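You operate a simulated robot arm through the tools that you are given. There is no shell and no other tool.

You are at the controls of a simulated robot arm. One attempt, no reset.

JOB
Warm the glue and line the slot of the key in the vice.
Fine: wait for the green lamp, clamp, glue round the slot, plastic block with its number home; brush back, lid shut, warmer off. A coat counts when it lies all over at full strength: go over it till it gets no stronger.

It is judged by the outcome, as a careful person would: the job done as asked, and still so three seconds after it is handed in. It fails if anything else is knocked over, pushed out of place, dropped, spilled or broken. A push-on lid holds only when it is set on centred and level and pressed home; a screw cap is set on level and turned clockwise until tight.

ROBOT AND FRAMES
A 6-joint arm with a fingered hand, fixed in place. Base frame: the origin is on the floor under the middle of its stand, x ahead of it, y to its left, z up. Readings come in m, degrees, newtons and seconds.
With the tool pointing down near the work surface it reaches from about 0.36 to 0.76 m from the base axis. Its first joint turns from -166.0 to 166.0 degrees. Payload 4 kg.
The tool frame sits at the grasp point between the pads (the TCP): z along the fingers, y along the line on which they close. The tips reach 0.026 m beyond it. The gripper opens to 0.148 m; its body begins 0.073 m behind the TCP. The gripper is a hand of 3 fingers: y runs from the thumb to the fingers, the wrist lies at [0, 0, -0.239] in the tool frame, and closing takes about 1.5 s.
Orientation is that of the tool frame in the base frame, as a unit quaternion [w, x, y, z]. With the fingers straight down and closing along the base's y, the tool's x points along the base's -x, its y along +y and its z along -z.

CONTROLS
- The arm moves only by the tool step_arm. Its argument "motion" is a list that holds one entry, the list of rows, each a list of 7 numbers: the closure, from 0 (fully open) to 1 (shut), then the shift along the base's x, y, z in mm, then the turn, a rotation vector about the base's x, y, z in degrees. In form: [[[hand, tx, ty, tz, ax, ay, az], ...]]. A call has 1 to 20 rows; each row is the pose to reach, as a shift and turn from the pose commanded when the call began. Each row takes 0.2 s and may step no farther than 0.05 m and 8.6 degrees from the row before; otherwise, or with a gripper value out of range, the whole call is refused. Where a pose cannot be reached the arm comes as near as it can. A force on the tool above 40 N (or 10 N above the force at the start of the call, whichever is more), or a blocked arm, ends the call early, and 0.2 s more pass. The fingers move at their own pace (about 0.153 m/s each) and stop on an object; they squeeze with about 24 N. The grip force told is the motor's: it shows also when the fingers shut on nothing. Time passes only in rows, and 0.2 s behind the last, so rows that repeat a pose let the fingers close. The reply holds the time, the measured pose of the TCP, the force on the tool along the base axes, the opening and the grip force, in the units named above and with some noise, with the torque about the TCP (base axes, N m) and any sound that the robot's microphone picked up.
- Cameras (640 x 400 px; columns grow to the right, rows downward): "scene" is fixed at [0.0557, 0.4819, 1.5957]; the picture's right is [-0.33, -0.94, 0.00], its down [-0.72, 0.25, -0.65] and it looks along [0.61, -0.21, -0.76] (base axes); focal length 360 px, centre (320, 200). "wrist" rides on the gripper at [0.068, -0.039, -0.09] in the tool frame; the picture's right is [0.50, 0.87, 0.00], its down [-0.65, 0.38, -0.65] and it looks along [-0.57, 0.33, 0.76] (tool axes); focal length 222 px, centre (320, 200). There is no depth. A picture from a camera that has moved, and an enlarged one, comes with that camera's place and axes in the base frame and with its lens. The place of the scene camera against the robot may be out by one fixed shift of up to 0.025 m in any direction.
- get_image(camera): a new picture of that camera. The clock stands still meanwhile.
- move_column(by): slides the trunk up (or, below 0, down) by that many m; the arm rides with it, the base frame stays. It gives what a move gives, with no picture.
- preshape(shape): the hand has 3 fingers and takes this shape, open, in about a second: jaw (thumb against the fingers, like two jaws); tri (thumb and two fingers); tip (a fingertip pinch); poke (one finger out to press); point (the index stretched); flat (the hand flat); cup (the hand cupped); fist (a fist). The gripper value then closes the fingers along that shape, each until it touches; the sizes above hold for jaw. It gives what a move gives, with no picture.
- inspect(camera, box): a new picture of the part [left, top, right, bottom] of that camera's present view, enlarged. The clock stands still meanwhile.
- hand_in(): hands the job in; it is judged then, once.

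Places have to be worked out from the pictures, the camera data and where the tool is seen. Open the gripper and draw the arm clear of the work before you hand the job in, unless the task says otherwise.

The tools are called after ">>>" by a JSON object that holds its "op" and its "data". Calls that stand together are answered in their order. step_arm: Moves the arm, as the interface text tells. Its arguments: {"type":"object","properties":{"motion":{"type":"array","items":{"type":"array","items":{"type":"array","items":{"type":"number"}}}}},"required":["motion"]} The other tools are called the same way: move_column (by) moves the trunk up or down; preshape (shape) gives the hand a shape; get_image (camera) takes a picture; inspect (camera, box) takes an enlarged picture of a part of a camera's view; hand_in () hands the job in.

At the start:

```text
time: 0.0
tool_pos: [0.3789, 0.0856, 1.1767]
ee_rot: [0.0, 0.0, 1.0, 0.0]
force: [0.3, 0.6, -0.3]
torque: [-0.06, -0.02, 0.0]
grip_width: 0.1478
gripper_force: 0.1
shape: jaw
trunk travel left (down, up): [-0.525, 0.065]
```

scene: 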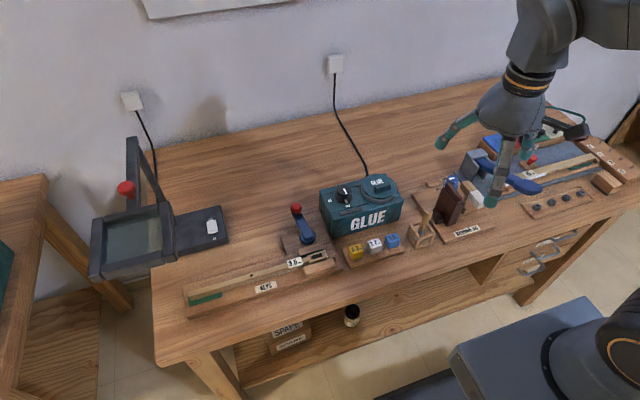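
wrist: 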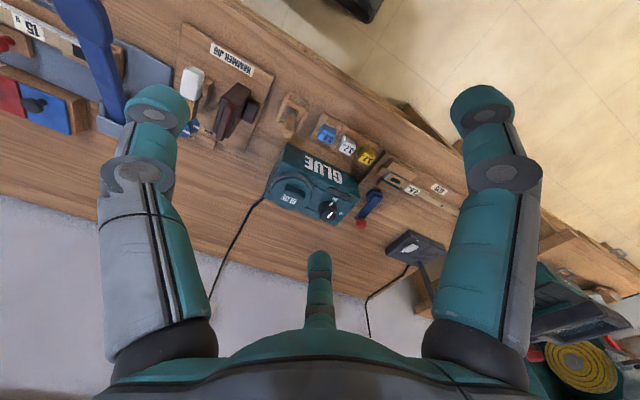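

I start by looking closely at the bench: the warmer, vice, blocks and brush need to be identified.

>>> {"op": "inspect", "data": {"camera": "scene", "box": [170, 220, 350, 330]}}

>>> {"op": "inspect", "data": {"camera": "scene", "box": [300, 160, 460, 270]}}

>>> {"op": "inspect", "data": {"camera": "scene", "box": [400, 100, 640, 250]}}

>>> {"op": "inspect", "data": {"camera": "scene", "box": [80, 80, 260, 290]}}

```text
3.56 times, centred on (260, 275) of scene
camera zoom: at [0.0557, 0.4819, 1.5957], right [-0.33, -0.94, 0.0], down [-0.72, 0.25, -0.65], along [0.61, -0.21, -0.76], focal length 1280 px, centre (533, -67)
```

zoom: 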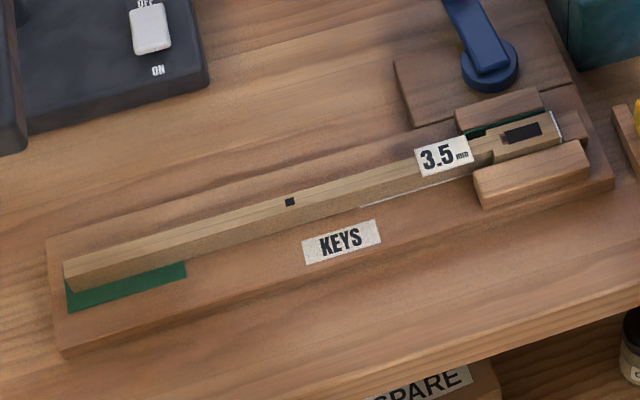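

```text
3.64 times, centred on (380, 215) of scene
camera zoom: at [0.0557, 0.4819, 1.5957], right [-0.33, -0.94, 0.0], down [-0.72, 0.25, -0.65], along [0.61, -0.21, -0.76], focal length 1309 px, centre (102, 146)
```

zoom: 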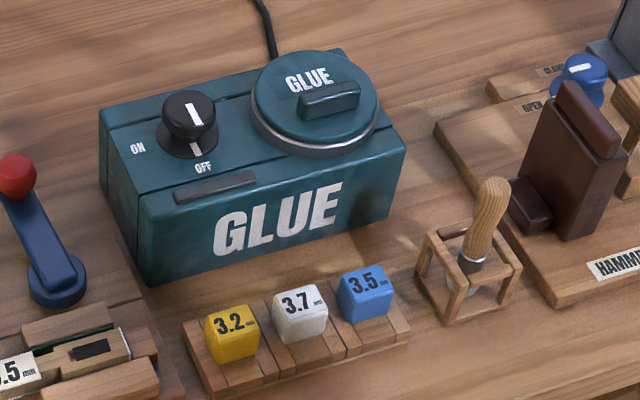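

```text
2.67 times, centred on (520, 175) of scene
camera zoom: at [0.0557, 0.4819, 1.5957], right [-0.33, -0.94, 0.0], down [-0.72, 0.25, -0.65], along [0.61, -0.21, -0.76], focal length 960 px, centre (-213, 267)
```

zoom: 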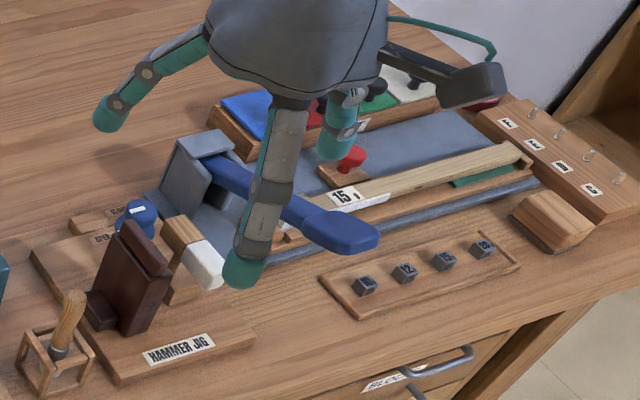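

```text
1.90 times, centred on (170, 185) of scene
camera zoom: at [0.0557, 0.4819, 1.5957], right [-0.33, -0.94, 0.0], down [-0.72, 0.25, -0.65], along [0.61, -0.21, -0.76], focal length 686 px, centre (606, 229)
```

zoom: 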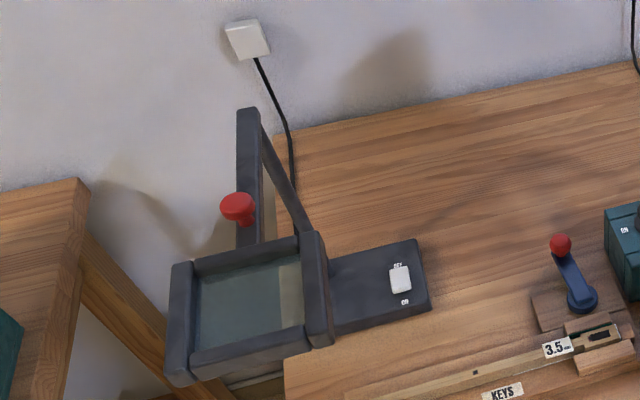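

The blue block is marked 3.5, matching the 3.5 mm key tag; the warmer has a knob, a dark lamp strip and a lidded pot. I get the wrist picture with its lens data, and lower the trunk a little for closer looks.

>>> {"op": "move_column", "data": {"by": -0.12}}

>>> {"op": "get_image", "data": {"camera": "wrist"}}

>>> {"op": "get_image", "data": {"camera": "scene"}}

```text
time: 1.5
tool_pos: [0.3792, 0.086, 1.0579]
ee_rot: [0.001, 0.001, 1.0, -0.001]
force: [0.5, -0.1, 0.2]
torque: [-0.01, 0.0, -0.01]
grip_width: 0.1478
gripper_force: 0.1
shape: jaw
trunk travel left (down, up): [-0.405, 0.185]
```

```text
taken
camera wrist: at [0.3111, 0.0467, 1.1484], right [-0.5, 0.87, 0.0], down [0.66, 0.38, 0.65], along [0.57, 0.33, -0.76], focal length 222 px, centre (320, 200)
```

wrist: 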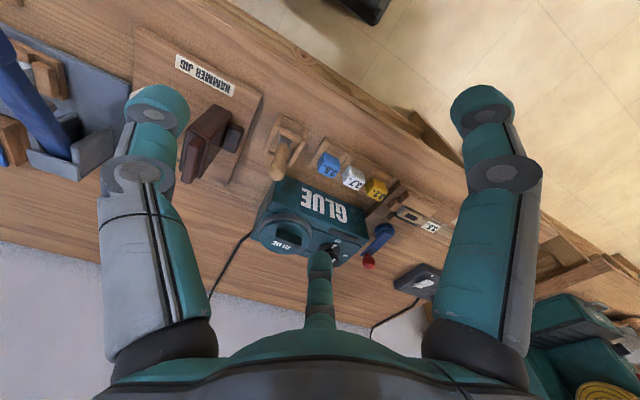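

```text
taken
```

scene: 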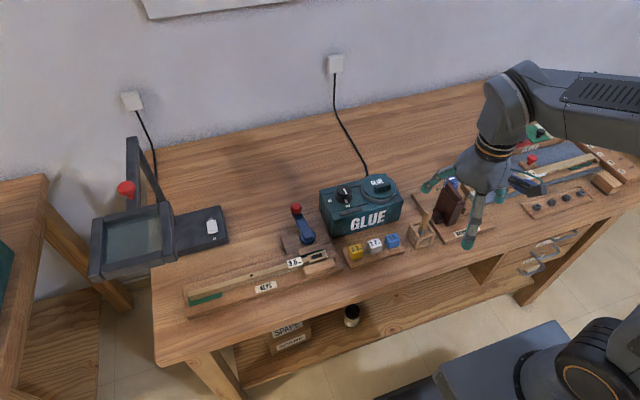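

The wrist view shows the pot, blocks, brush and vice. I move the hand left over the front edge to look at the vice and warmer more closely.

>>> {"op": "step_arm", "data": {"motion": [[[0, -5, 40, 0, 0, 0, 0], [0, -10, 80, 0, 0, 0, 0], [0, -15, 120, 0, 0, 0, 0], [0, -20, 150, 0, 0, 0, 0], [0, -20, 150, 0, 0, 0, 0]]]}}

>>> {"op": "get_image", "data": {"camera": "wrist"}}

>>> {"op": "inspect", "data": {"camera": "wrist", "box": [180, 60, 480, 260]}}

```text
time: 2.7
tool_pos: [0.357, 0.2359, 1.0564]
ee_rot: [0.0, 0.001, 1.0, 0.0]
force: [0.8, -0.1, -0.9]
torque: [0.02, 0.01, -0.02]
grip_width: 0.1481
gripper_force: 0.1
shape: jaw
trunk travel left (down, up): [-0.405, 0.185]
```

```text
taken
camera wrist: at [0.2895, 0.197, 1.1489], right [-0.5, 0.87, 0.0], down [0.66, 0.38, 0.65], along [0.57, 0.33, -0.76], focal length 222 px, centre (320, 200)
```

wrist: 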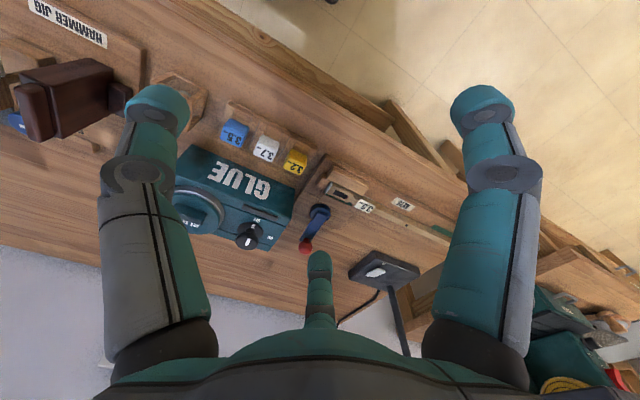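

```text
2.00 times, centred on (330, 160) of wrist
camera zoom: at [0.2895, 0.197, 1.1489], right [-0.5, 0.87, 0.0], down [0.66, 0.38, 0.65], along [0.57, 0.33, -0.76], focal length 444 px, centre (300, 280)
```

zoom: 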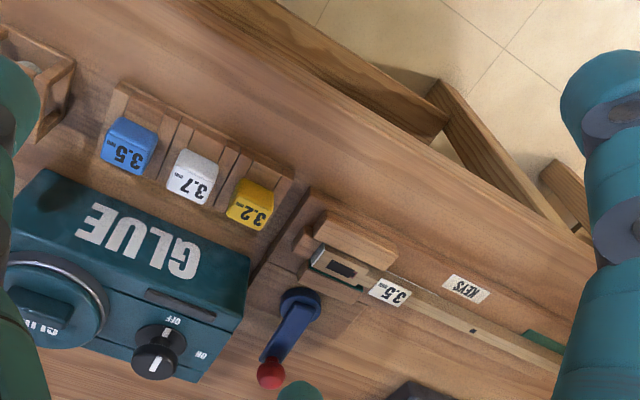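

The hand is 3-fingered with widely spaced fingers in jaw. Before planning grasps I look at what the other shapes look like, here in free air, starting with "tip".

>>> {"op": "preshape", "data": {"shape": "tip"}}

>>> {"op": "get_image", "data": {"camera": "wrist"}}

>>> {"op": "inspect", "data": {"camera": "scene", "box": [300, 60, 500, 260]}}

```text
time: 3.6
tool_pos: [0.3574, 0.2358, 1.0586]
ee_rot: [0.0, 0.001, 1.0, 0.0]
force: [0.2, 1.0, 0.5]
torque: [0.0, -0.03, -0.02]
grip_width: 0.1479
gripper_force: 0.0
shape: tip
trunk travel left (down, up): [-0.405, 0.185]
```

```text
taken
camera wrist: at [0.2896, 0.1964, 1.149], right [-0.5, 0.87, 0.0], down [0.66, 0.38, 0.65], along [0.57, 0.33, -0.76], focal length 222 px, centre (320, 200)
```

wrist: 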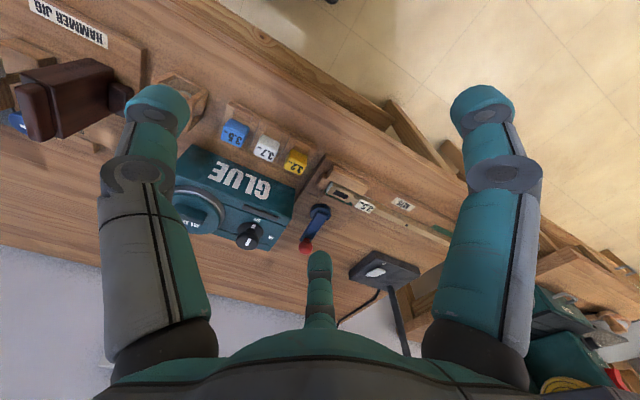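

```text
2.00 times, centred on (400, 160) of scene
camera zoom: at [0.0557, 0.4819, 1.5957], right [-0.33, -0.94, 0.0], down [-0.72, 0.25, -0.65], along [0.61, -0.21, -0.76], focal length 720 px, centre (160, 280)
```

zoom: 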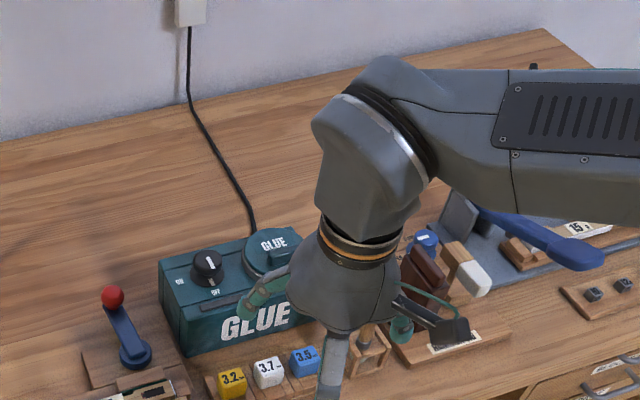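

Tip looks the same when open. I close it part-way and fully in free air to see where the fingertips meet.

>>> {"op": "step_arm", "data": {"motion": [[[0.85, 0, 0, 0, 0, 0, 0], [0.85, 0, 0, 0, 0, 0, 0], [0.85, 0, 0, 0, 0, 0, 0], [0.85, 0, 0, 0, 0, 0, 0], [0.85, 0, 0, 0, 0, 0, 0], [0.85, 0, 0, 0, 0, 0, 0], [0.85, 0, 0, 0, 0, 0, 0]]]}}

>>> {"op": "get_image", "data": {"camera": "wrist"}}

>>> {"op": "inspect", "data": {"camera": "scene", "box": [300, 60, 500, 260]}}

```text
time: 5.2
tool_pos: [0.3568, 0.2366, 1.0591]
ee_rot: [0.0, 0.001, 1.0, 0.0]
force: [-0.8, -0.7, 0.2]
torque: [0.0, 0.02, 0.01]
grip_width: 0.0225
gripper_force: 0.1
shape: tip
trunk travel left (down, up): [-0.405, 0.185]
```

```text
taken
camera wrist: at [0.2896, 0.1964, 1.149], right [-0.5, 0.87, 0.0], down [0.66, 0.38, 0.65], along [0.57, 0.33, -0.76], focal length 222 px, centre (320, 200)
```

wrist: 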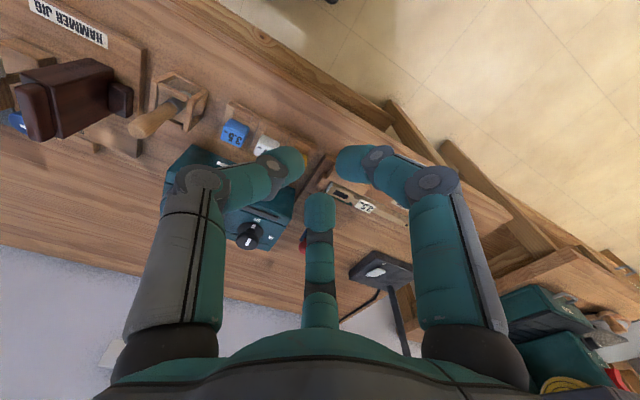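

```text
2.00 times, centred on (400, 160) of scene
camera zoom: at [0.0557, 0.4819, 1.5957], right [-0.33, -0.94, 0.0], down [-0.72, 0.25, -0.65], along [0.61, -0.21, -0.76], focal length 720 px, centre (160, 280)
```

zoom: 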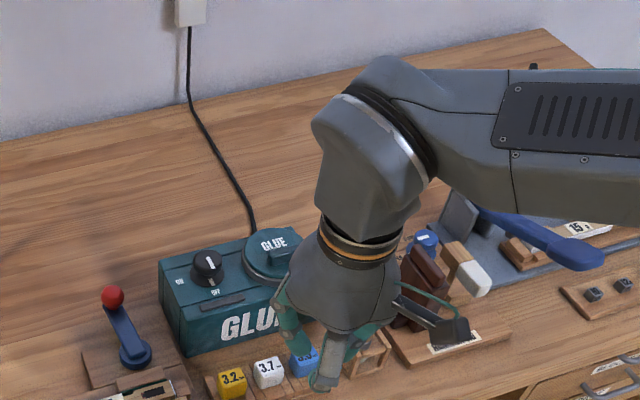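

In tip the three fingertips converge at 120° on the grasp point. I compare the jaw shape closed the same amount.

>>> {"op": "preshape", "data": {"shape": "jaw"}}

>>> {"op": "step_arm", "data": {"motion": [[[0.85, 0, 0, 0, 0, 0, 0], [0.85, 0, 0, 0, 0, 0, 0], [0.85, 0, 0, 0, 0, 0, 0], [0.85, 0, 0, 0, 0, 0, 0], [0.85, 0, 0, 0, 0, 0, 0], [0.85, 0, 0, 0, 0, 0, 0], [0.85, 0, 0, 0, 0, 0, 0]]]}}

>>> {"op": "get_image", "data": {"camera": "wrist"}}

>>> {"op": "inspect", "data": {"camera": "scene", "box": [340, 160, 440, 260]}}

```text
time: 6.1
tool_pos: [0.3571, 0.2358, 1.0581]
ee_rot: [0.0, 0.001, 1.0, 0.001]
force: [-0.3, -0.3, 0.8]
torque: [-0.01, -0.02, 0.01]
grip_width: 0.1481
gripper_force: 0.2
shape: jaw
trunk travel left (down, up): [-0.405, 0.185]
```

```text
time: 7.7
tool_pos: [0.3572, 0.2352, 1.0575]
ee_rot: [0.0, 0.001, 1.0, 0.0]
force: [0.3, -0.1, -0.7]
torque: [0.04, 0.01, 0.02]
grip_width: 0.0225
gripper_force: 0.1
shape: jaw
trunk travel left (down, up): [-0.405, 0.185]
```

```text
taken
camera wrist: at [0.2896, 0.1964, 1.149], right [-0.5, 0.87, 0.0], down [0.66, 0.38, 0.65], along [0.57, 0.33, -0.76], focal length 222 px, centre (320, 200)
```

wrist: 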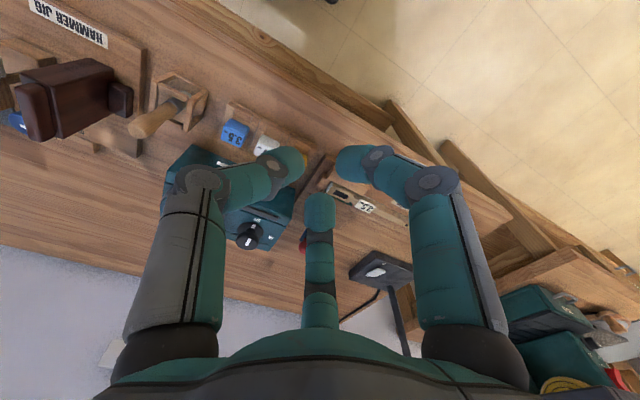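

```text
4.00 times, centred on (390, 210) of scene
camera zoom: at [0.0557, 0.4819, 1.5957], right [-0.33, -0.94, 0.0], down [-0.72, 0.25, -0.65], along [0.61, -0.21, -0.76], focal length 1440 px, centre (40, 160)
```

zoom: 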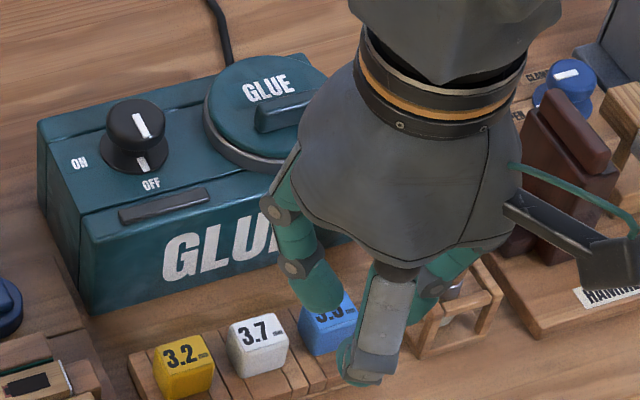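

Jaw and tip both close the same way. Now I move closer over the vice for a good look at the slot and the lever, keeping the hand well above everything.

>>> {"op": "step_arm", "data": {"motion": [[[0.3, 20, 20, -10, 0, 0, 0], [0.3, 40, 40, -30, 0, 0, 0], [0.3, 50, 60, -50, 0, 0, 0], [0.3, 50, 60, -50, 0, 0, 0]]]}}

>>> {"op": "get_image", "data": {"camera": "wrist"}}

>>> {"op": "inspect", "data": {"camera": "wrist", "box": [220, 100, 420, 225]}}

>>> {"op": "inspect", "data": {"camera": "scene", "box": [270, 190, 350, 280]}}

```text
time: 8.7
tool_pos: [0.4064, 0.294, 1.0068]
ee_rot: [0.0, 0.001, 1.0, 0.0]
force: [-0.3, -0.3, -0.1]
torque: [0.02, 0.02, 0.0]
grip_width: 0.103
gripper_force: 0.1
shape: jaw
trunk travel left (down, up): [-0.405, 0.185]
```

```text
taken
camera wrist: at [0.3399, 0.2554, 1.0984], right [-0.5, 0.87, 0.0], down [0.66, 0.38, 0.65], along [0.57, 0.33, -0.76], focal length 222 px, centre (320, 200)
```

wrist: 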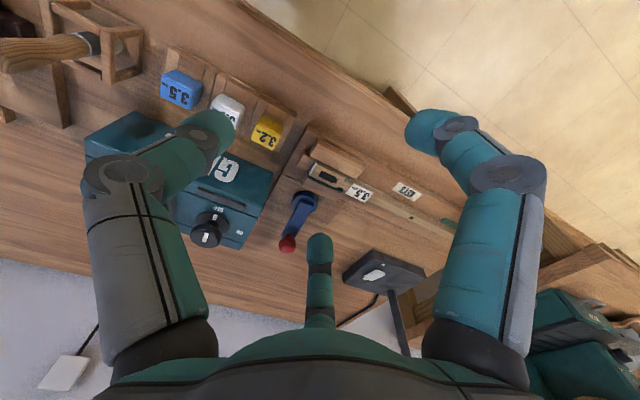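

```text
3.20 times, centred on (320, 162) of wrist
camera zoom: at [0.3399, 0.2554, 1.0984], right [-0.5, 0.87, 0.0], down [0.66, 0.38, 0.65], along [0.57, 0.33, -0.76], focal length 711 px, centre (320, 320)
```

zoom: 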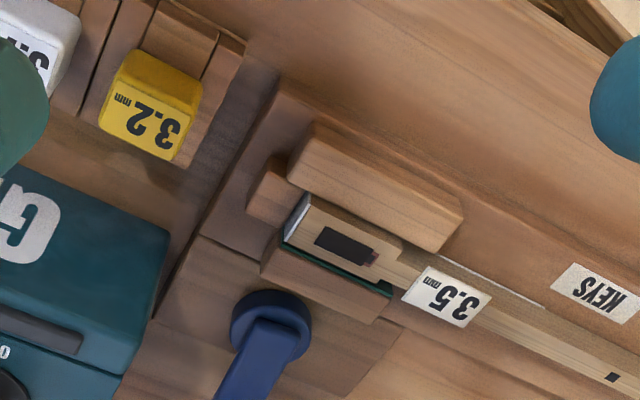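

```text
4.44 times, centred on (310, 235) of scene
camera zoom: at [0.0557, 0.4819, 1.5957], right [-0.33, -0.94, 0.0], down [-0.72, 0.25, -0.65], along [0.61, -0.21, -0.76], focal length 1600 px, centre (364, 44)
```

zoom: 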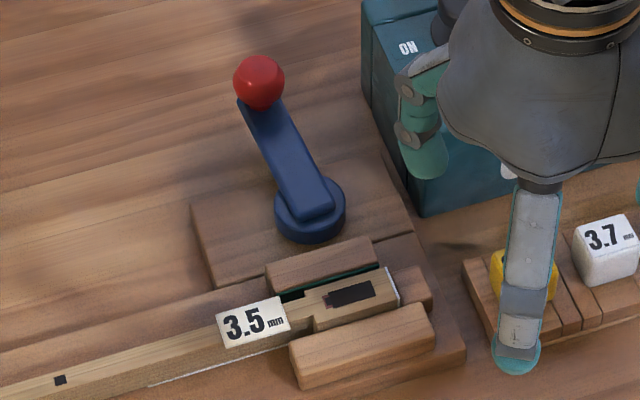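

From three views I place: slot about (0.489, 0.355, 0.84), lever pivot (0.546, 0.348) with ball (0.637, 0.362, 0.855), knob (0.618, 0.236, 0.897), pot lid about (0.60, 0.144, 0.90), blue block (0.477, 0.157, 0.833). I raise the arm, lower the trunk for better reach, and go over the knob.

>>> {"op": "step_arm", "data": {"motion": [[[0.0, 0, 0, 40, 0, 0, 0], [0.0, 0, 0, 80, 0, 0, 0], [0.0, 0, 0, 120, 0, 0, 0], [0.0, 0, 0, 120, 0, 0, 0]]]}}

>>> {"op": "move_column", "data": {"by": -0.12}}

>>> {"op": "step_arm", "data": {"motion": [[[0.0, 45, -12, 0, 0, 0, 0], [0.0, 90, -25, 0, 0, 0, 0], [0.0, 135, -38, 0, 0, 0, 0], [0.0, 180, -50, 0, 0, 0, 0], [0.0, 212, -58, 0, 0, 0, 0], [0.0, 212, -58, 0, 0, 0, 0]]]}}

>>> {"op": "get_image", "data": {"camera": "wrist"}}

>>> {"op": "get_image", "data": {"camera": "scene"}}

```text
time: 9.7
tool_pos: [0.4057, 0.293, 1.1275]
ee_rot: [0.0, -0.001, 1.0, 0.0]
force: [0.0, -0.4, -0.2]
torque: [0.02, 0.02, 0.01]
grip_width: 0.1477
gripper_force: 0.1
shape: jaw
trunk travel left (down, up): [-0.405, 0.185]
```

```text
time: 11.2
tool_pos: [0.4056, 0.293, 1.0079]
ee_rot: [0.0, 0.001, 1.0, -0.001]
force: [-0.3, 0.1, -0.2]
torque: [-0.04, -0.02, -0.01]
grip_width: 0.1479
gripper_force: 0.1
shape: jaw
trunk travel left (down, up): [-0.285, 0.305]
```

```text
time: 12.6
tool_pos: [0.5965, 0.241, 1.0082]
ee_rot: [0.001, 0.001, 1.0, 0.001]
force: [-0.5, 0.4, 0.2]
torque: [0.0, 0.04, 0.03]
grip_width: 0.1478
gripper_force: 0.1
shape: jaw
out of reach, approached as far as the arm can: row 5, 6
trunk travel left (down, up): [-0.285, 0.305]
```

```text
taken
camera wrist: at [0.5292, 0.2014, 1.0979], right [-0.5, 0.87, 0.0], down [0.66, 0.38, 0.66], along [0.57, 0.33, -0.76], focal length 222 px, centre (320, 200)
```

wrist: 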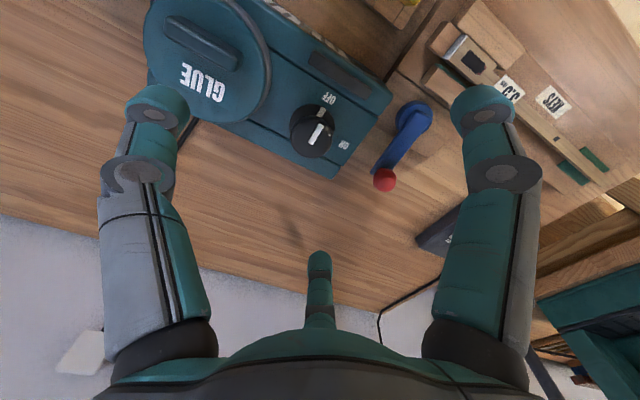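

```text
taken
```

scene: 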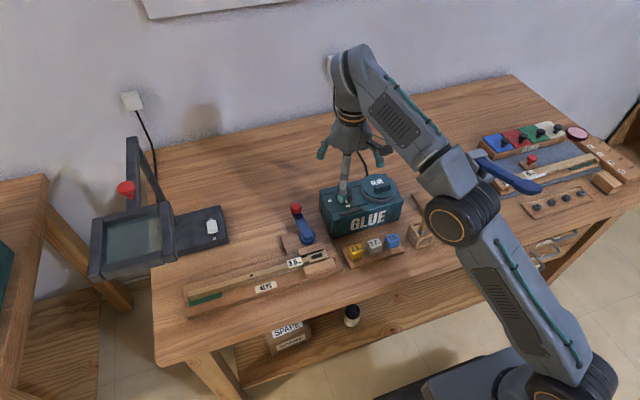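

The lowered trunk shortens the reach here, so I raise it back by 0.24 m and then come down over the knob with the arm.

>>> {"op": "move_column", "data": {"by": 0.24}}

>>> {"op": "step_arm", "data": {"motion": [[[0.0, 5, 0, -40, 0, 0, 0], [0.0, 10, 0, -80, 0, 0, 0], [0.0, 15, -2, -120, 0, 0, 0], [0.0, 20, -4, -160, 0, 0, 0], [0.0, 22, -5, -200, 0, 0, 0], [0.0, 22, -5, -240, 0, 0, 0], [0.0, 22, -5, -240, 0, 0, 0]]]}}

>>> {"op": "get_image", "data": {"camera": "wrist"}}

```text
time: 15.1
tool_pos: [0.5981, 0.2412, 1.247]
ee_rot: [0.0, 0.001, 1.0, 0.001]
force: [-0.4, -0.2, 1.2]
torque: [0.01, 0.02, -0.04]
grip_width: 0.1479
gripper_force: 0.1
shape: jaw
trunk travel left (down, up): [-0.525, 0.065]
```

```text
time: 16.7
tool_pos: [0.6197, 0.2351, 1.0059]
ee_rot: [0.0, 0.0, 1.0, 0.001]
force: [0.0, 0.1, 0.4]
torque: [-0.02, 0.0, -0.02]
grip_width: 0.148
gripper_force: 0.0
shape: jaw
trunk travel left (down, up): [-0.525, 0.065]
```

```text
taken
camera wrist: at [0.5514, 0.1969, 1.0974], right [-0.5, 0.87, 0.0], down [0.66, 0.38, 0.66], along [0.57, 0.33, -0.76], focal length 222 px, centre (320, 200)
```

wrist: 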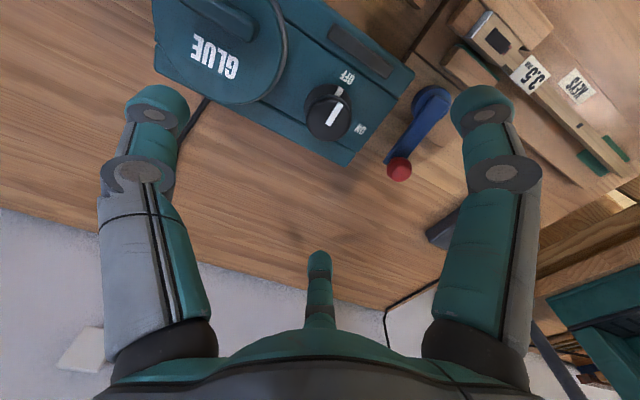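

Reach is fine now. I zoom in on the knob and the lever.

>>> {"op": "inspect", "data": {"camera": "wrist", "box": [220, 40, 440, 190]}}

>>> {"op": "inspect", "data": {"camera": "wrist", "box": [140, 0, 300, 110]}}

>>> {"op": "inspect", "data": {"camera": "scene", "box": [310, 165, 410, 240]}}

```text
2.67 times, centred on (330, 115) of wrist
camera zoom: at [0.5514, 0.1969, 1.0974], right [-0.5, 0.87, 0.0], down [0.66, 0.38, 0.66], along [0.57, 0.33, -0.76], focal length 592 px, centre (293, 427)
```

zoom: 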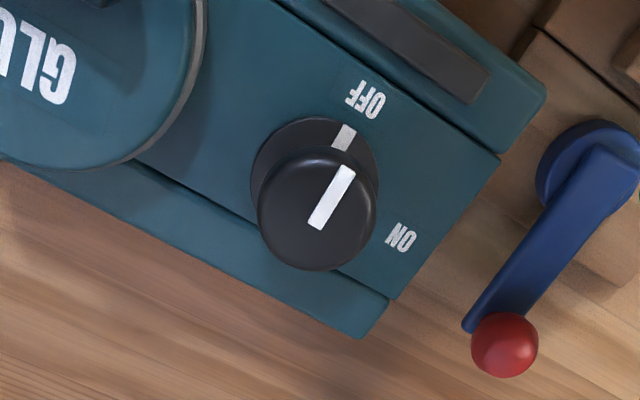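

```text
3.64 times, centred on (220, 55) of wrist
camera zoom: at [0.5514, 0.1969, 1.0974], right [-0.5, 0.87, 0.0], down [0.66, 0.38, 0.66], along [0.57, 0.33, -0.76], focal length 808 px, centre (684, 727)
```

zoom: 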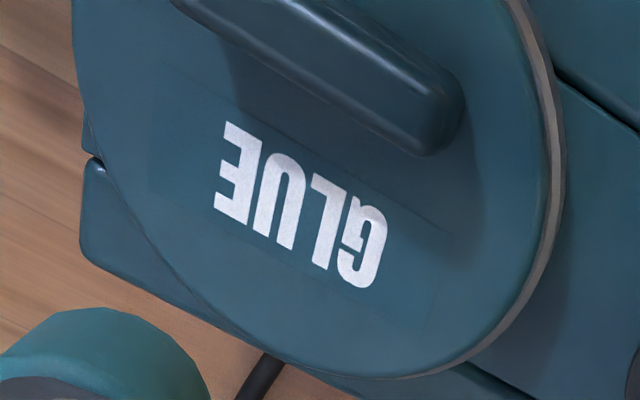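

```text
5.33 times, centred on (360, 202) of scene
camera zoom: at [0.0557, 0.4819, 1.5957], right [-0.33, -0.94, 0.0], down [-0.72, 0.25, -0.65], along [0.61, -0.21, -0.76], focal length 1920 px, centre (107, 187)
```

zoom: 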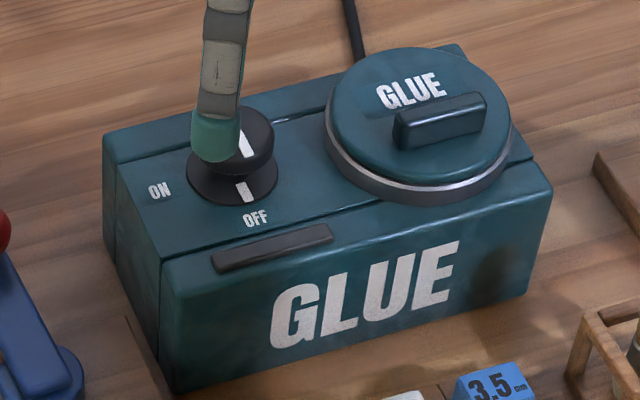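

The knob (radius ~20 mm, z 0.866–0.897) sits near (0.613, 0.241) with its pointer toward OFF; ON is a quarter turn clockwise. I turn the hand +45° first so the fingers straddle the lid direction throughout the turn, and centre over the knob.

>>> {"op": "step_arm", "data": {"motion": [[[0.3, 0, 1, 0, 0, 0, 8], [0.5, -1, 2, 0, 0, 0, 16], [0.5, -2, 3, 0, 0, 0, 24], [0.5, -3, 4, 0, 0, 0, 32], [0.5, -4, 5, -10, 0, 0, 40], [0.5, -4, 5, -20, 0, 0, 45], [0.5, -4, 5, -20, 0, 0, 45]]]}}

>>> {"op": "get_image", "data": {"camera": "wrist"}}

>>> {"op": "inspect", "data": {"camera": "scene", "box": [310, 130, 410, 240]}}

```text
time: 18.3
tool_pos: [0.6136, 0.2408, 0.9858]
ee_rot: [0.0, -0.383, 0.924, 0.001]
force: [0.2, 0.9, -0.3]
torque: [-0.01, 0.0, -0.04]
grip_width: 0.0747
gripper_force: 0.2
shape: jaw
trunk travel left (down, up): [-0.525, 0.065]
```

```text
taken
camera wrist: at [0.5945, 0.1647, 1.0776], right [-0.97, 0.26, 0.0], down [0.2, 0.73, 0.66], along [0.17, 0.63, -0.76], focal length 222 px, centre (320, 200)
```

wrist: 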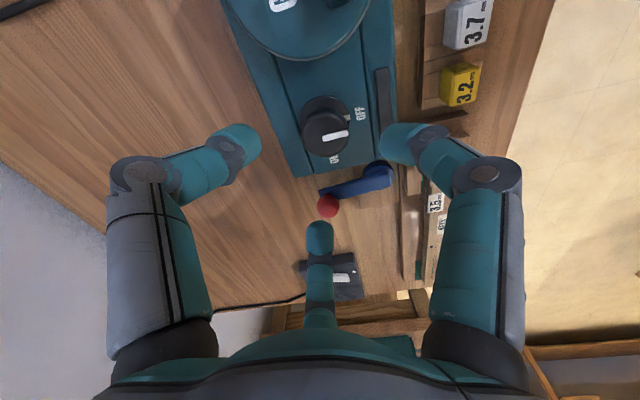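

```text
3.64 times, centred on (360, 185) of scene
camera zoom: at [0.0557, 0.4819, 1.5957], right [-0.33, -0.94, 0.0], down [-0.72, 0.25, -0.65], along [0.61, -0.21, -0.76], focal length 1309 px, centre (174, 254)
```

zoom: 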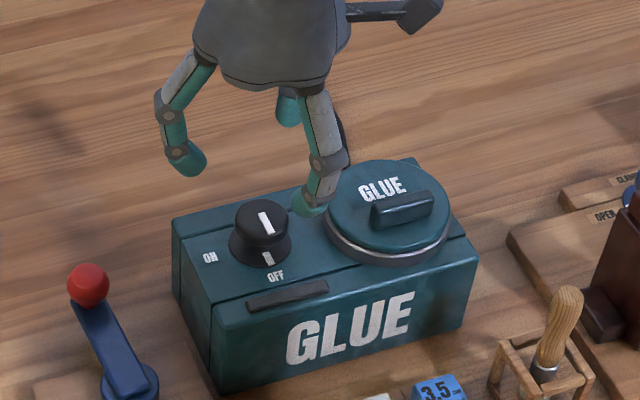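

I check the centring on the knob with a zoom (the tool axis should project at about (320,132) at the knob-top height).

>>> {"op": "inspect", "data": {"camera": "wrist", "box": [260, 80, 400, 180]}}

```text
4.00 times, centred on (330, 130) of wrist
camera zoom: at [0.5945, 0.1647, 1.0776], right [-0.97, 0.26, 0.0], down [0.2, 0.73, 0.66], along [0.17, 0.63, -0.76], focal length 888 px, centre (280, 480)
```

zoom: 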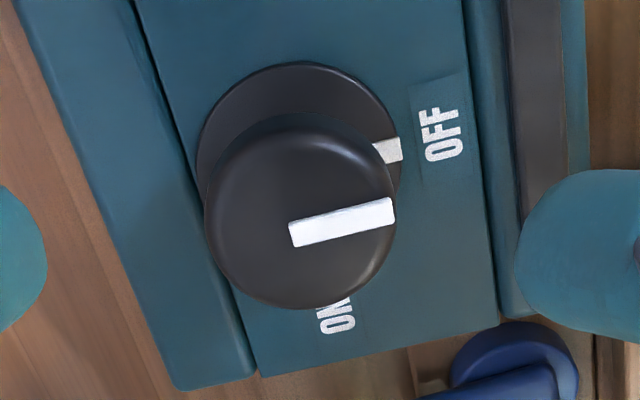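

The knob centre is about 4 mm off toward −x; I correct, descend around it and close gently.

>>> {"op": "step_arm", "data": {"motion": [[[0.5, -4, 1, -20, 0, 0, 0], [0.5, -4, 1, -40, 0, 0, 0], [0.5, -4, 1, -60, 0, 0, 0], [0.5, -4, 1, -75, 0, 0, 0], [0.5, -4, 1, -84, 0, 0, 0], [0.5, -4, 1, -84, 0, 0, 0]]]}}

>>> {"op": "get_image", "data": {"camera": "wrist"}}

>>> {"op": "inspect", "data": {"camera": "scene", "box": [310, 130, 410, 240]}}

```text
time: 19.6
tool_pos: [0.6134, 0.2437, 0.911]
ee_rot: [0.008, -0.381, 0.924, 0.001]
force: [-1.0, -1.2, 22.1]
torque: [-0.18, 0.76, 0.06]
grip_width: 0.0751
gripper_force: 0.0
shape: jaw
trunk travel left (down, up): [-0.525, 0.065]
stopped in row 6: the force on the tool passed its limit at 44 N (the readings are from after the stop); the commanded pose is now the measured one
```

```text
taken
camera wrist: at [0.5919, 0.1673, 1.0011], right [-0.97, 0.26, -0.01], down [0.19, 0.72, 0.66], along [0.18, 0.64, -0.75], focal length 222 px, centre (320, 200)
```

wrist: 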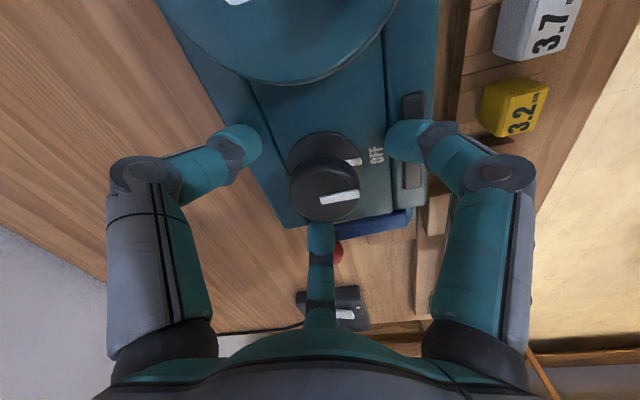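

```text
3.64 times, centred on (360, 185) of scene
camera zoom: at [0.0557, 0.4819, 1.5957], right [-0.33, -0.94, 0.0], down [-0.72, 0.25, -0.65], along [0.61, -0.21, -0.76], focal length 1309 px, centre (174, 254)
```

zoom: 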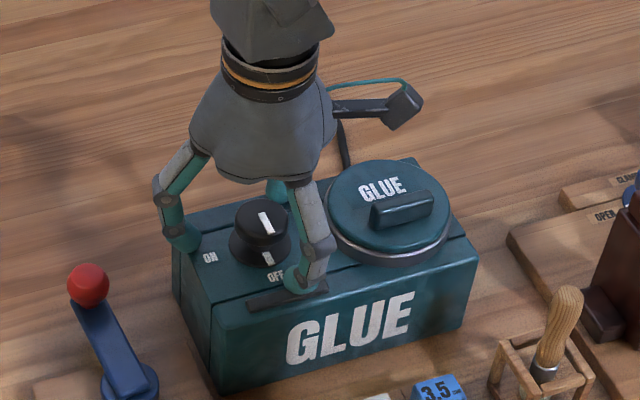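

The fingertips touched the warmer's top at TCP z 0.911 — half-closed fingers reach a bit lower than thought. I lift 8 mm and look before gripping.

>>> {"op": "step_arm", "data": {"motion": [[[0.5, -2, 0, 5, 0, 0, 0], [0.5, -4, -1, 9, 0, 0, 0], [0.5, -4, -1, 9, 0, 0, 0]]]}}

>>> {"op": "inspect", "data": {"camera": "scene", "box": [310, 130, 410, 240]}}

>>> {"op": "inspect", "data": {"camera": "wrist", "box": [180, 80, 480, 270]}}

```text
time: 20.4
tool_pos: [0.6071, 0.243, 0.9154]
ee_rot: [0.005, -0.382, 0.924, 0.001]
force: [-1.2, 0.2, 0.9]
torque: [-0.01, -0.01, 0.02]
grip_width: 0.0743
gripper_force: 0.0
shape: jaw
trunk travel left (down, up): [-0.525, 0.065]
```

```text
3.64 times, centred on (360, 185) of scene
camera zoom: at [0.0557, 0.4819, 1.5957], right [-0.33, -0.94, 0.0], down [-0.72, 0.25, -0.65], along [0.61, -0.21, -0.76], focal length 1309 px, centre (174, 254)
```

zoom: 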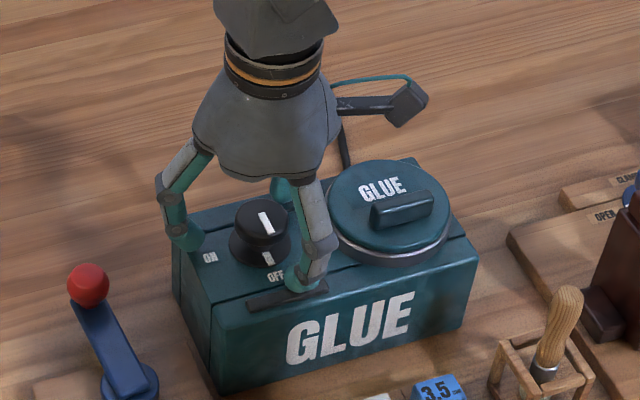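

```text
2.11 times, centred on (330, 175) of wrist
camera zoom: at [0.5881, 0.1665, 1.0068], right [-0.97, 0.26, -0.01], down [0.19, 0.73, 0.66], along [0.18, 0.64, -0.75], focal length 468 px, centre (299, 253)
```

zoom: 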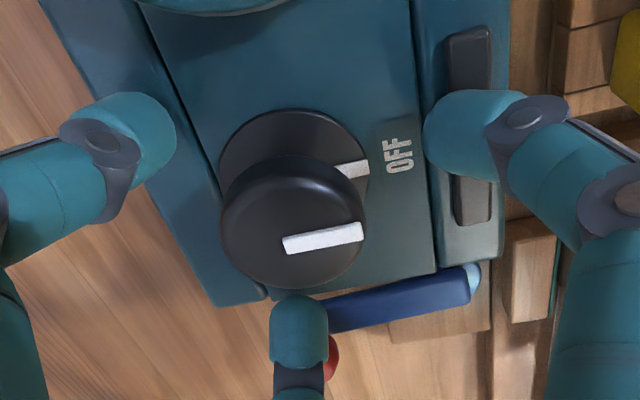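

The contact was only the front finger over the raised strip side; nothing shifted. I close on the knob at this height and check the grip.

>>> {"op": "step_arm", "data": {"motion": [[[0.6, 0, -1, 0, 0, 0, 0], [0.7, 1, -1, 0, 0, 0, 0], [0.75, 2, -1, 0, 0, 0, 0], [0.8, 2, -1, 0, 0, 0, 0], [0.85, 2, -1, 0, 0, 0, 0], [0.85, 2, -1, 0, 0, 0, 0], [0.85, 2, -1, 0, 0, 0, 0]]]}}

>>> {"op": "inspect", "data": {"camera": "scene", "box": [310, 130, 410, 240]}}

>>> {"op": "inspect", "data": {"camera": "wrist", "box": [180, 80, 480, 270]}}

```text
time: 22.0
tool_pos: [0.6114, 0.2412, 0.9144]
ee_rot: [0.004, -0.382, 0.924, 0.002]
force: [0.2, -2.1, -22.5]
torque: [-0.11, -0.07, -0.05]
grip_width: 0.0226
gripper_force: 23.4
shape: jaw
trunk travel left (down, up): [-0.525, 0.065]
```

```text
3.64 times, centred on (360, 185) of scene
camera zoom: at [0.0557, 0.4819, 1.5957], right [-0.33, -0.94, 0.0], down [-0.72, 0.25, -0.65], along [0.61, -0.21, -0.76], focal length 1309 px, centre (174, 254)
```

zoom: 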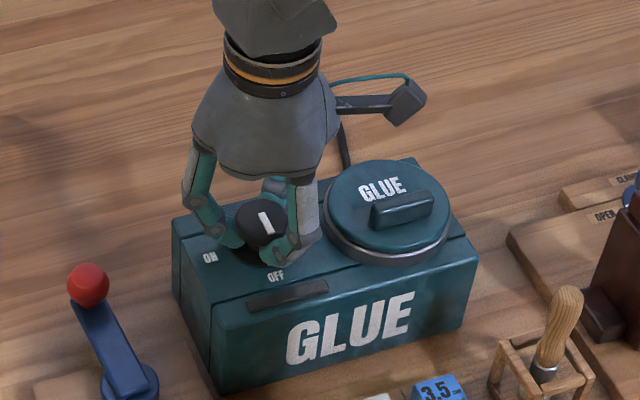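

```text
2.11 times, centred on (330, 175) of wrist
camera zoom: at [0.5913, 0.1656, 1.0047], right [-0.97, 0.26, 0.0], down [0.19, 0.73, 0.66], along [0.17, 0.63, -0.75], focal length 468 px, centre (299, 253)
```

zoom: 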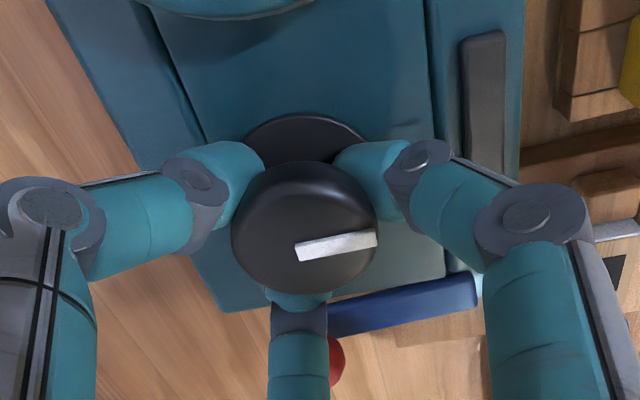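

The fingers have closed under the knob's rim (grip 23 N). I now turn the hand clockwise 90° to bring the pointer to ON, easing down 2 mm to relieve the pull.

>>> {"op": "step_arm", "data": {"motion": [[[0.85, 0, 0, -1, 0, 0, 0], [0.85, 0, 0, -2, 0, 0, -8], [0.85, 0, 0, -2, 0, 0, -16], [0.85, 0, 0, -2, 0, 0, -24], [0.85, 0, 0, -2, 0, 0, -32], [0.85, 0, 0, -2, 0, 0, -40], [0.85, 0, 0, -2, 0, 0, -48], [0.85, 0, 0, -2, 0, 0, -56], [0.85, 0, 0, -2, 0, 0, -64], [0.85, 0, 0, -2, 0, 0, -72], [0.85, 0, 0, -2, 0, 0, -80], [0.85, 0, 0, -2, 0, 0, -88], [0.85, 0, 0, -2, 0, 0, -91], [0.85, 0, 0, -2, 0, 0, -91]]]}}

>>> {"op": "inspect", "data": {"camera": "scene", "box": [310, 130, 410, 240]}}

>>> {"op": "get_image", "data": {"camera": "wrist"}}

```text
time: 25.0
tool_pos: [0.6119, 0.2409, 0.9121]
ee_rot: [0.004, 0.393, 0.92, -0.003]
force: [0.0, -15.8, -20.9]
torque: [-0.13, 0.07, 0.29]
grip_width: 0.0218
gripper_force: 24.0
shape: jaw
trunk travel left (down, up): [-0.525, 0.065]
```

```text
3.64 times, centred on (360, 185) of scene
camera zoom: at [0.0557, 0.4819, 1.5957], right [-0.33, -0.94, 0.0], down [-0.72, 0.25, -0.65], along [0.61, -0.21, -0.76], focal length 1309 px, centre (174, 254)
```

zoom: 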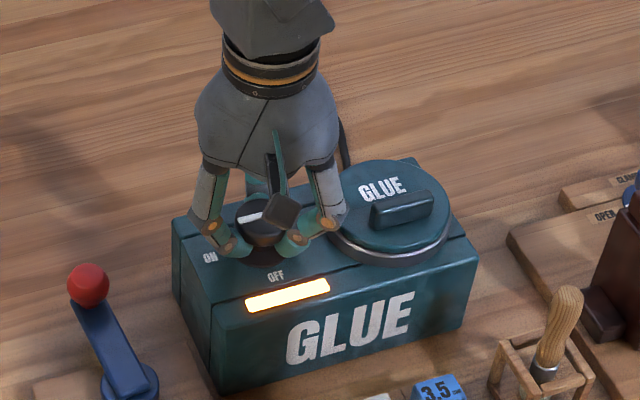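

```text
taken
camera wrist: at [0.5371, 0.2625, 1.0039], right [0.28, 0.96, -0.01], down [0.72, -0.2, 0.66], along [0.63, -0.19, -0.75], focal length 222 px, centre (320, 200)
```

wrist: 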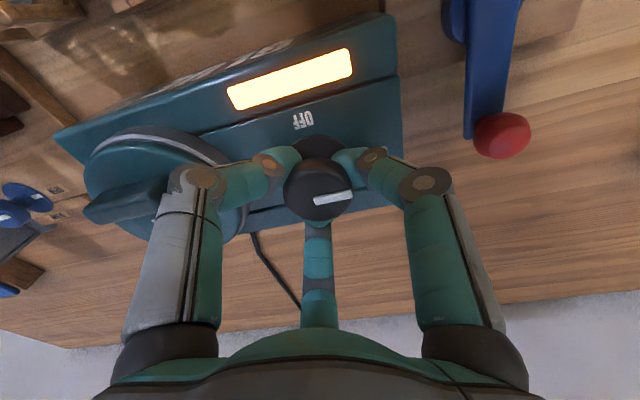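

The lamp has come on amber: the knob is at ON. I open slightly, then lift straight up.

>>> {"op": "step_arm", "data": {"motion": [[[0.7, 0, 0, 0, 0, 0, 0], [0.6, 0, 0, 0, 0, 0, 0], [0.55, 0, 0, 0, 0, 0, 0], [0.55, 0, 0, 0, 0, 0, 0], [0.55, 0, 0, 15, 0, 0, 0], [0.55, 0, 0, 40, 0, 0, 0], [0.55, 0, 0, 80, 0, 0, 0], [0.3, 0, 0, 120, 0, 0, 0], [0.0, 0, 0, 120, 0, 0, 0]]]}}

>>> {"op": "inspect", "data": {"camera": "scene", "box": [310, 130, 410, 240]}}

>>> {"op": "get_image", "data": {"camera": "wrist"}}

```text
time: 27.0
tool_pos: [0.6106, 0.241, 1.0341]
ee_rot: [0.004, 0.392, 0.92, -0.004]
force: [0.6, 0.2, -0.3]
torque: [0.02, 0.0, -0.01]
grip_width: 0.1479
gripper_force: 0.1
shape: jaw
trunk travel left (down, up): [-0.525, 0.065]
```

```text
3.64 times, centred on (360, 185) of scene
camera zoom: at [0.0557, 0.4819, 1.5957], right [-0.33, -0.94, 0.0], down [-0.72, 0.25, -0.65], along [0.61, -0.21, -0.76], focal length 1309 px, centre (174, 254)
```

zoom: 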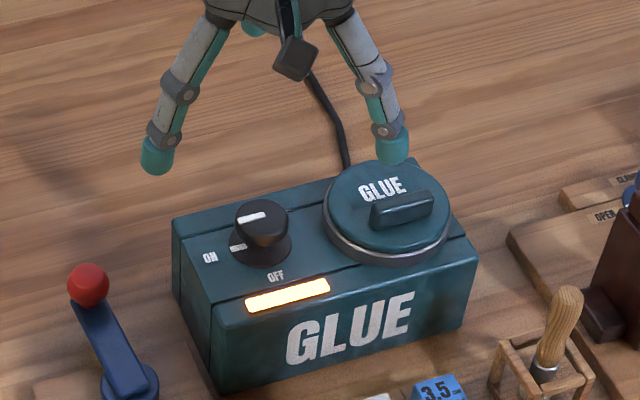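

```text
taken
camera wrist: at [0.5352, 0.2636, 1.1251], right [0.28, 0.96, -0.01], down [0.72, -0.2, 0.66], along [0.63, -0.19, -0.75], focal length 222 px, centre (320, 200)
```

wrist: 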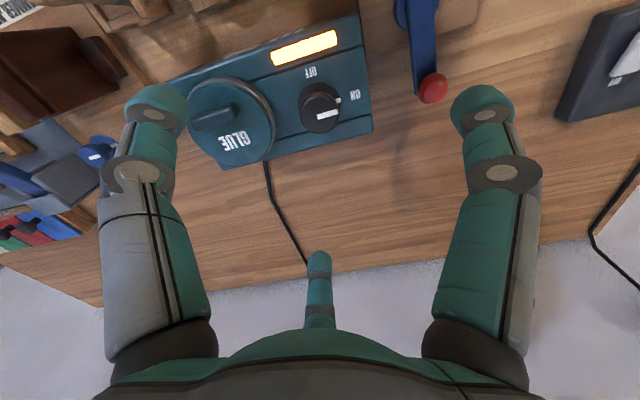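

The knob points to ON and the lamp is amber. While it warms I square up the tiny tilt and move over the lid to study it from above.

>>> {"op": "step_arm", "data": {"motion": [[[0.0, 0, -20, 10, 0.6, 0.25, 0], [0.0, -5, -60, 20, 0.6, 0.25, 0], [0.0, -8, -97, 20, 0.6, 0.25, 0], [0.0, -8, -97, 20, 0.6, 0.25, 0]]]}}

>>> {"op": "get_image", "data": {"camera": "wrist"}}

>>> {"op": "inspect", "data": {"camera": "wrist", "box": [220, 50, 420, 175]}}

```text
time: 28.0
tool_pos: [0.6035, 0.144, 1.0549]
ee_rot: [0.001, 0.391, 0.92, 0.001]
force: [1.7, 0.2, -1.0]
torque: [0.03, -0.04, 0.02]
grip_width: 0.1479
gripper_force: 0.1
shape: jaw
trunk travel left (down, up): [-0.525, 0.065]
```

```text
taken
camera wrist: at [0.5282, 0.1652, 1.1453], right [0.28, 0.96, 0.0], down [0.73, -0.21, 0.65], along [0.63, -0.18, -0.76], focal length 222 px, centre (320, 200)
```

wrist: 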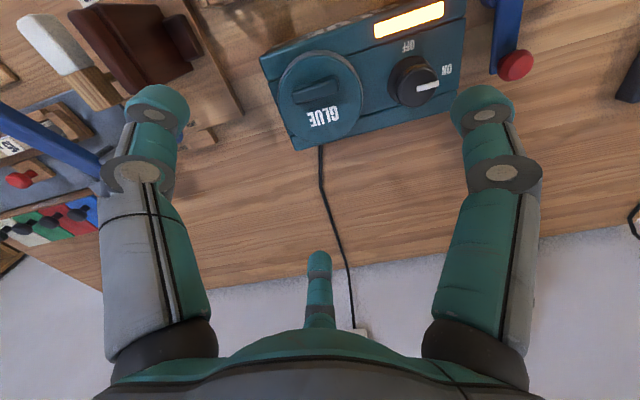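

```text
3.20 times, centred on (320, 112) of wrist
camera zoom: at [0.5282, 0.1652, 1.1453], right [0.28, 0.96, 0.0], down [0.73, -0.21, 0.65], along [0.63, -0.18, -0.76], focal length 711 px, centre (320, 480)
```

zoom: 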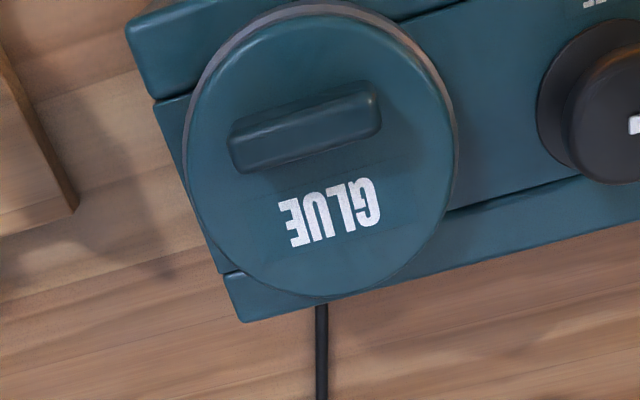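

Lid top centre is near (0.600, 0.146), radius 47 mm, with a bar handle lying along y, a little in front of centre. Next I look at the brush and blocks from above while the glue warms.

>>> {"op": "step_arm", "data": {"motion": [[[0.0, -40, -10, 5, 0, 0, 8], [0.0, -80, -20, 5, 0, 0, 16], [0.0, -115, -30, 5, 0, 0, 24], [0.0, -128, -44, 0, 0, 0, 32], [0.0, -130, -50, 0, 0, 0, 40], [0.0, -130, -50, 0, 0, 0, 46], [0.0, -130, -50, 0, 0, 0, 46]]]}}

>>> {"op": "get_image", "data": {"camera": "wrist"}}

>>> {"op": "inspect", "data": {"camera": "wrist", "box": [210, 50, 450, 200]}}

>>> {"op": "inspect", "data": {"camera": "scene", "box": [340, 170, 480, 270]}}

```text
time: 29.6
tool_pos: [0.4731, 0.0937, 1.0544]
ee_rot: [0.0, 0.001, 1.0, 0.0]
force: [0.1, -0.7, -0.3]
torque: [0.01, -0.02, 0.01]
grip_width: 0.148
gripper_force: 0.0
shape: jaw
trunk travel left (down, up): [-0.525, 0.065]
```

```text
taken
camera wrist: at [0.4059, 0.0549, 1.1448], right [-0.5, 0.87, 0.0], down [0.66, 0.38, 0.65], along [0.57, 0.33, -0.76], focal length 222 px, centre (320, 200)
```

wrist: 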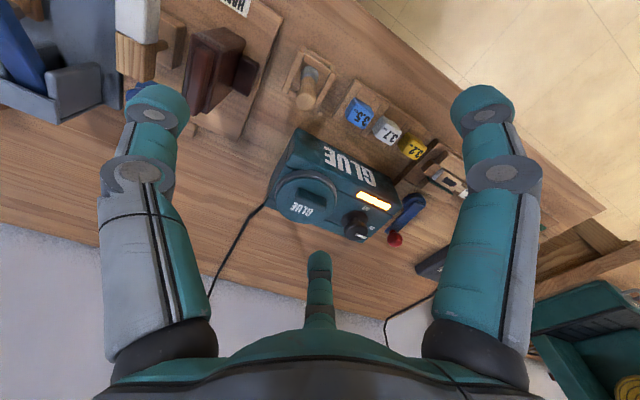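

```text
2.67 times, centred on (330, 125) of wrist
camera zoom: at [0.4059, 0.0549, 1.1448], right [-0.5, 0.87, 0.0], down [0.66, 0.38, 0.65], along [0.57, 0.33, -0.76], focal length 592 px, centre (293, 400)
```

zoom: 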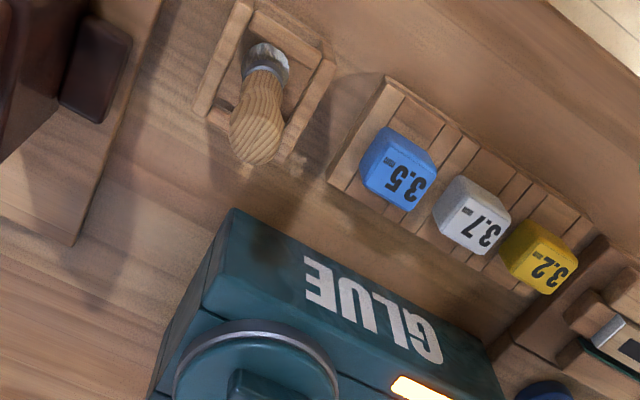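

```text
4.00 times, centred on (410, 220) of scene
camera zoom: at [0.0557, 0.4819, 1.5957], right [-0.33, -0.94, 0.0], down [-0.72, 0.25, -0.65], along [0.61, -0.21, -0.76], focal length 1440 px, centre (-40, 120)
```

zoom: 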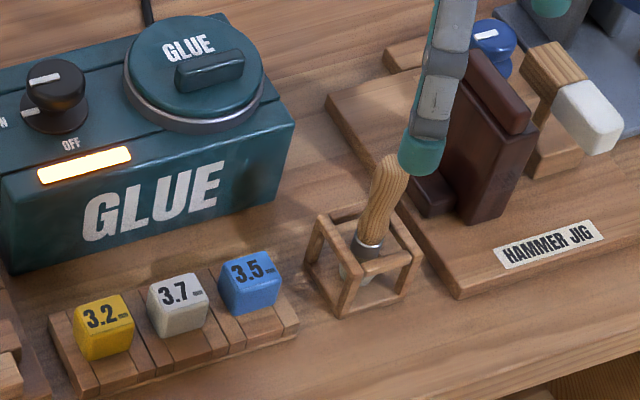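

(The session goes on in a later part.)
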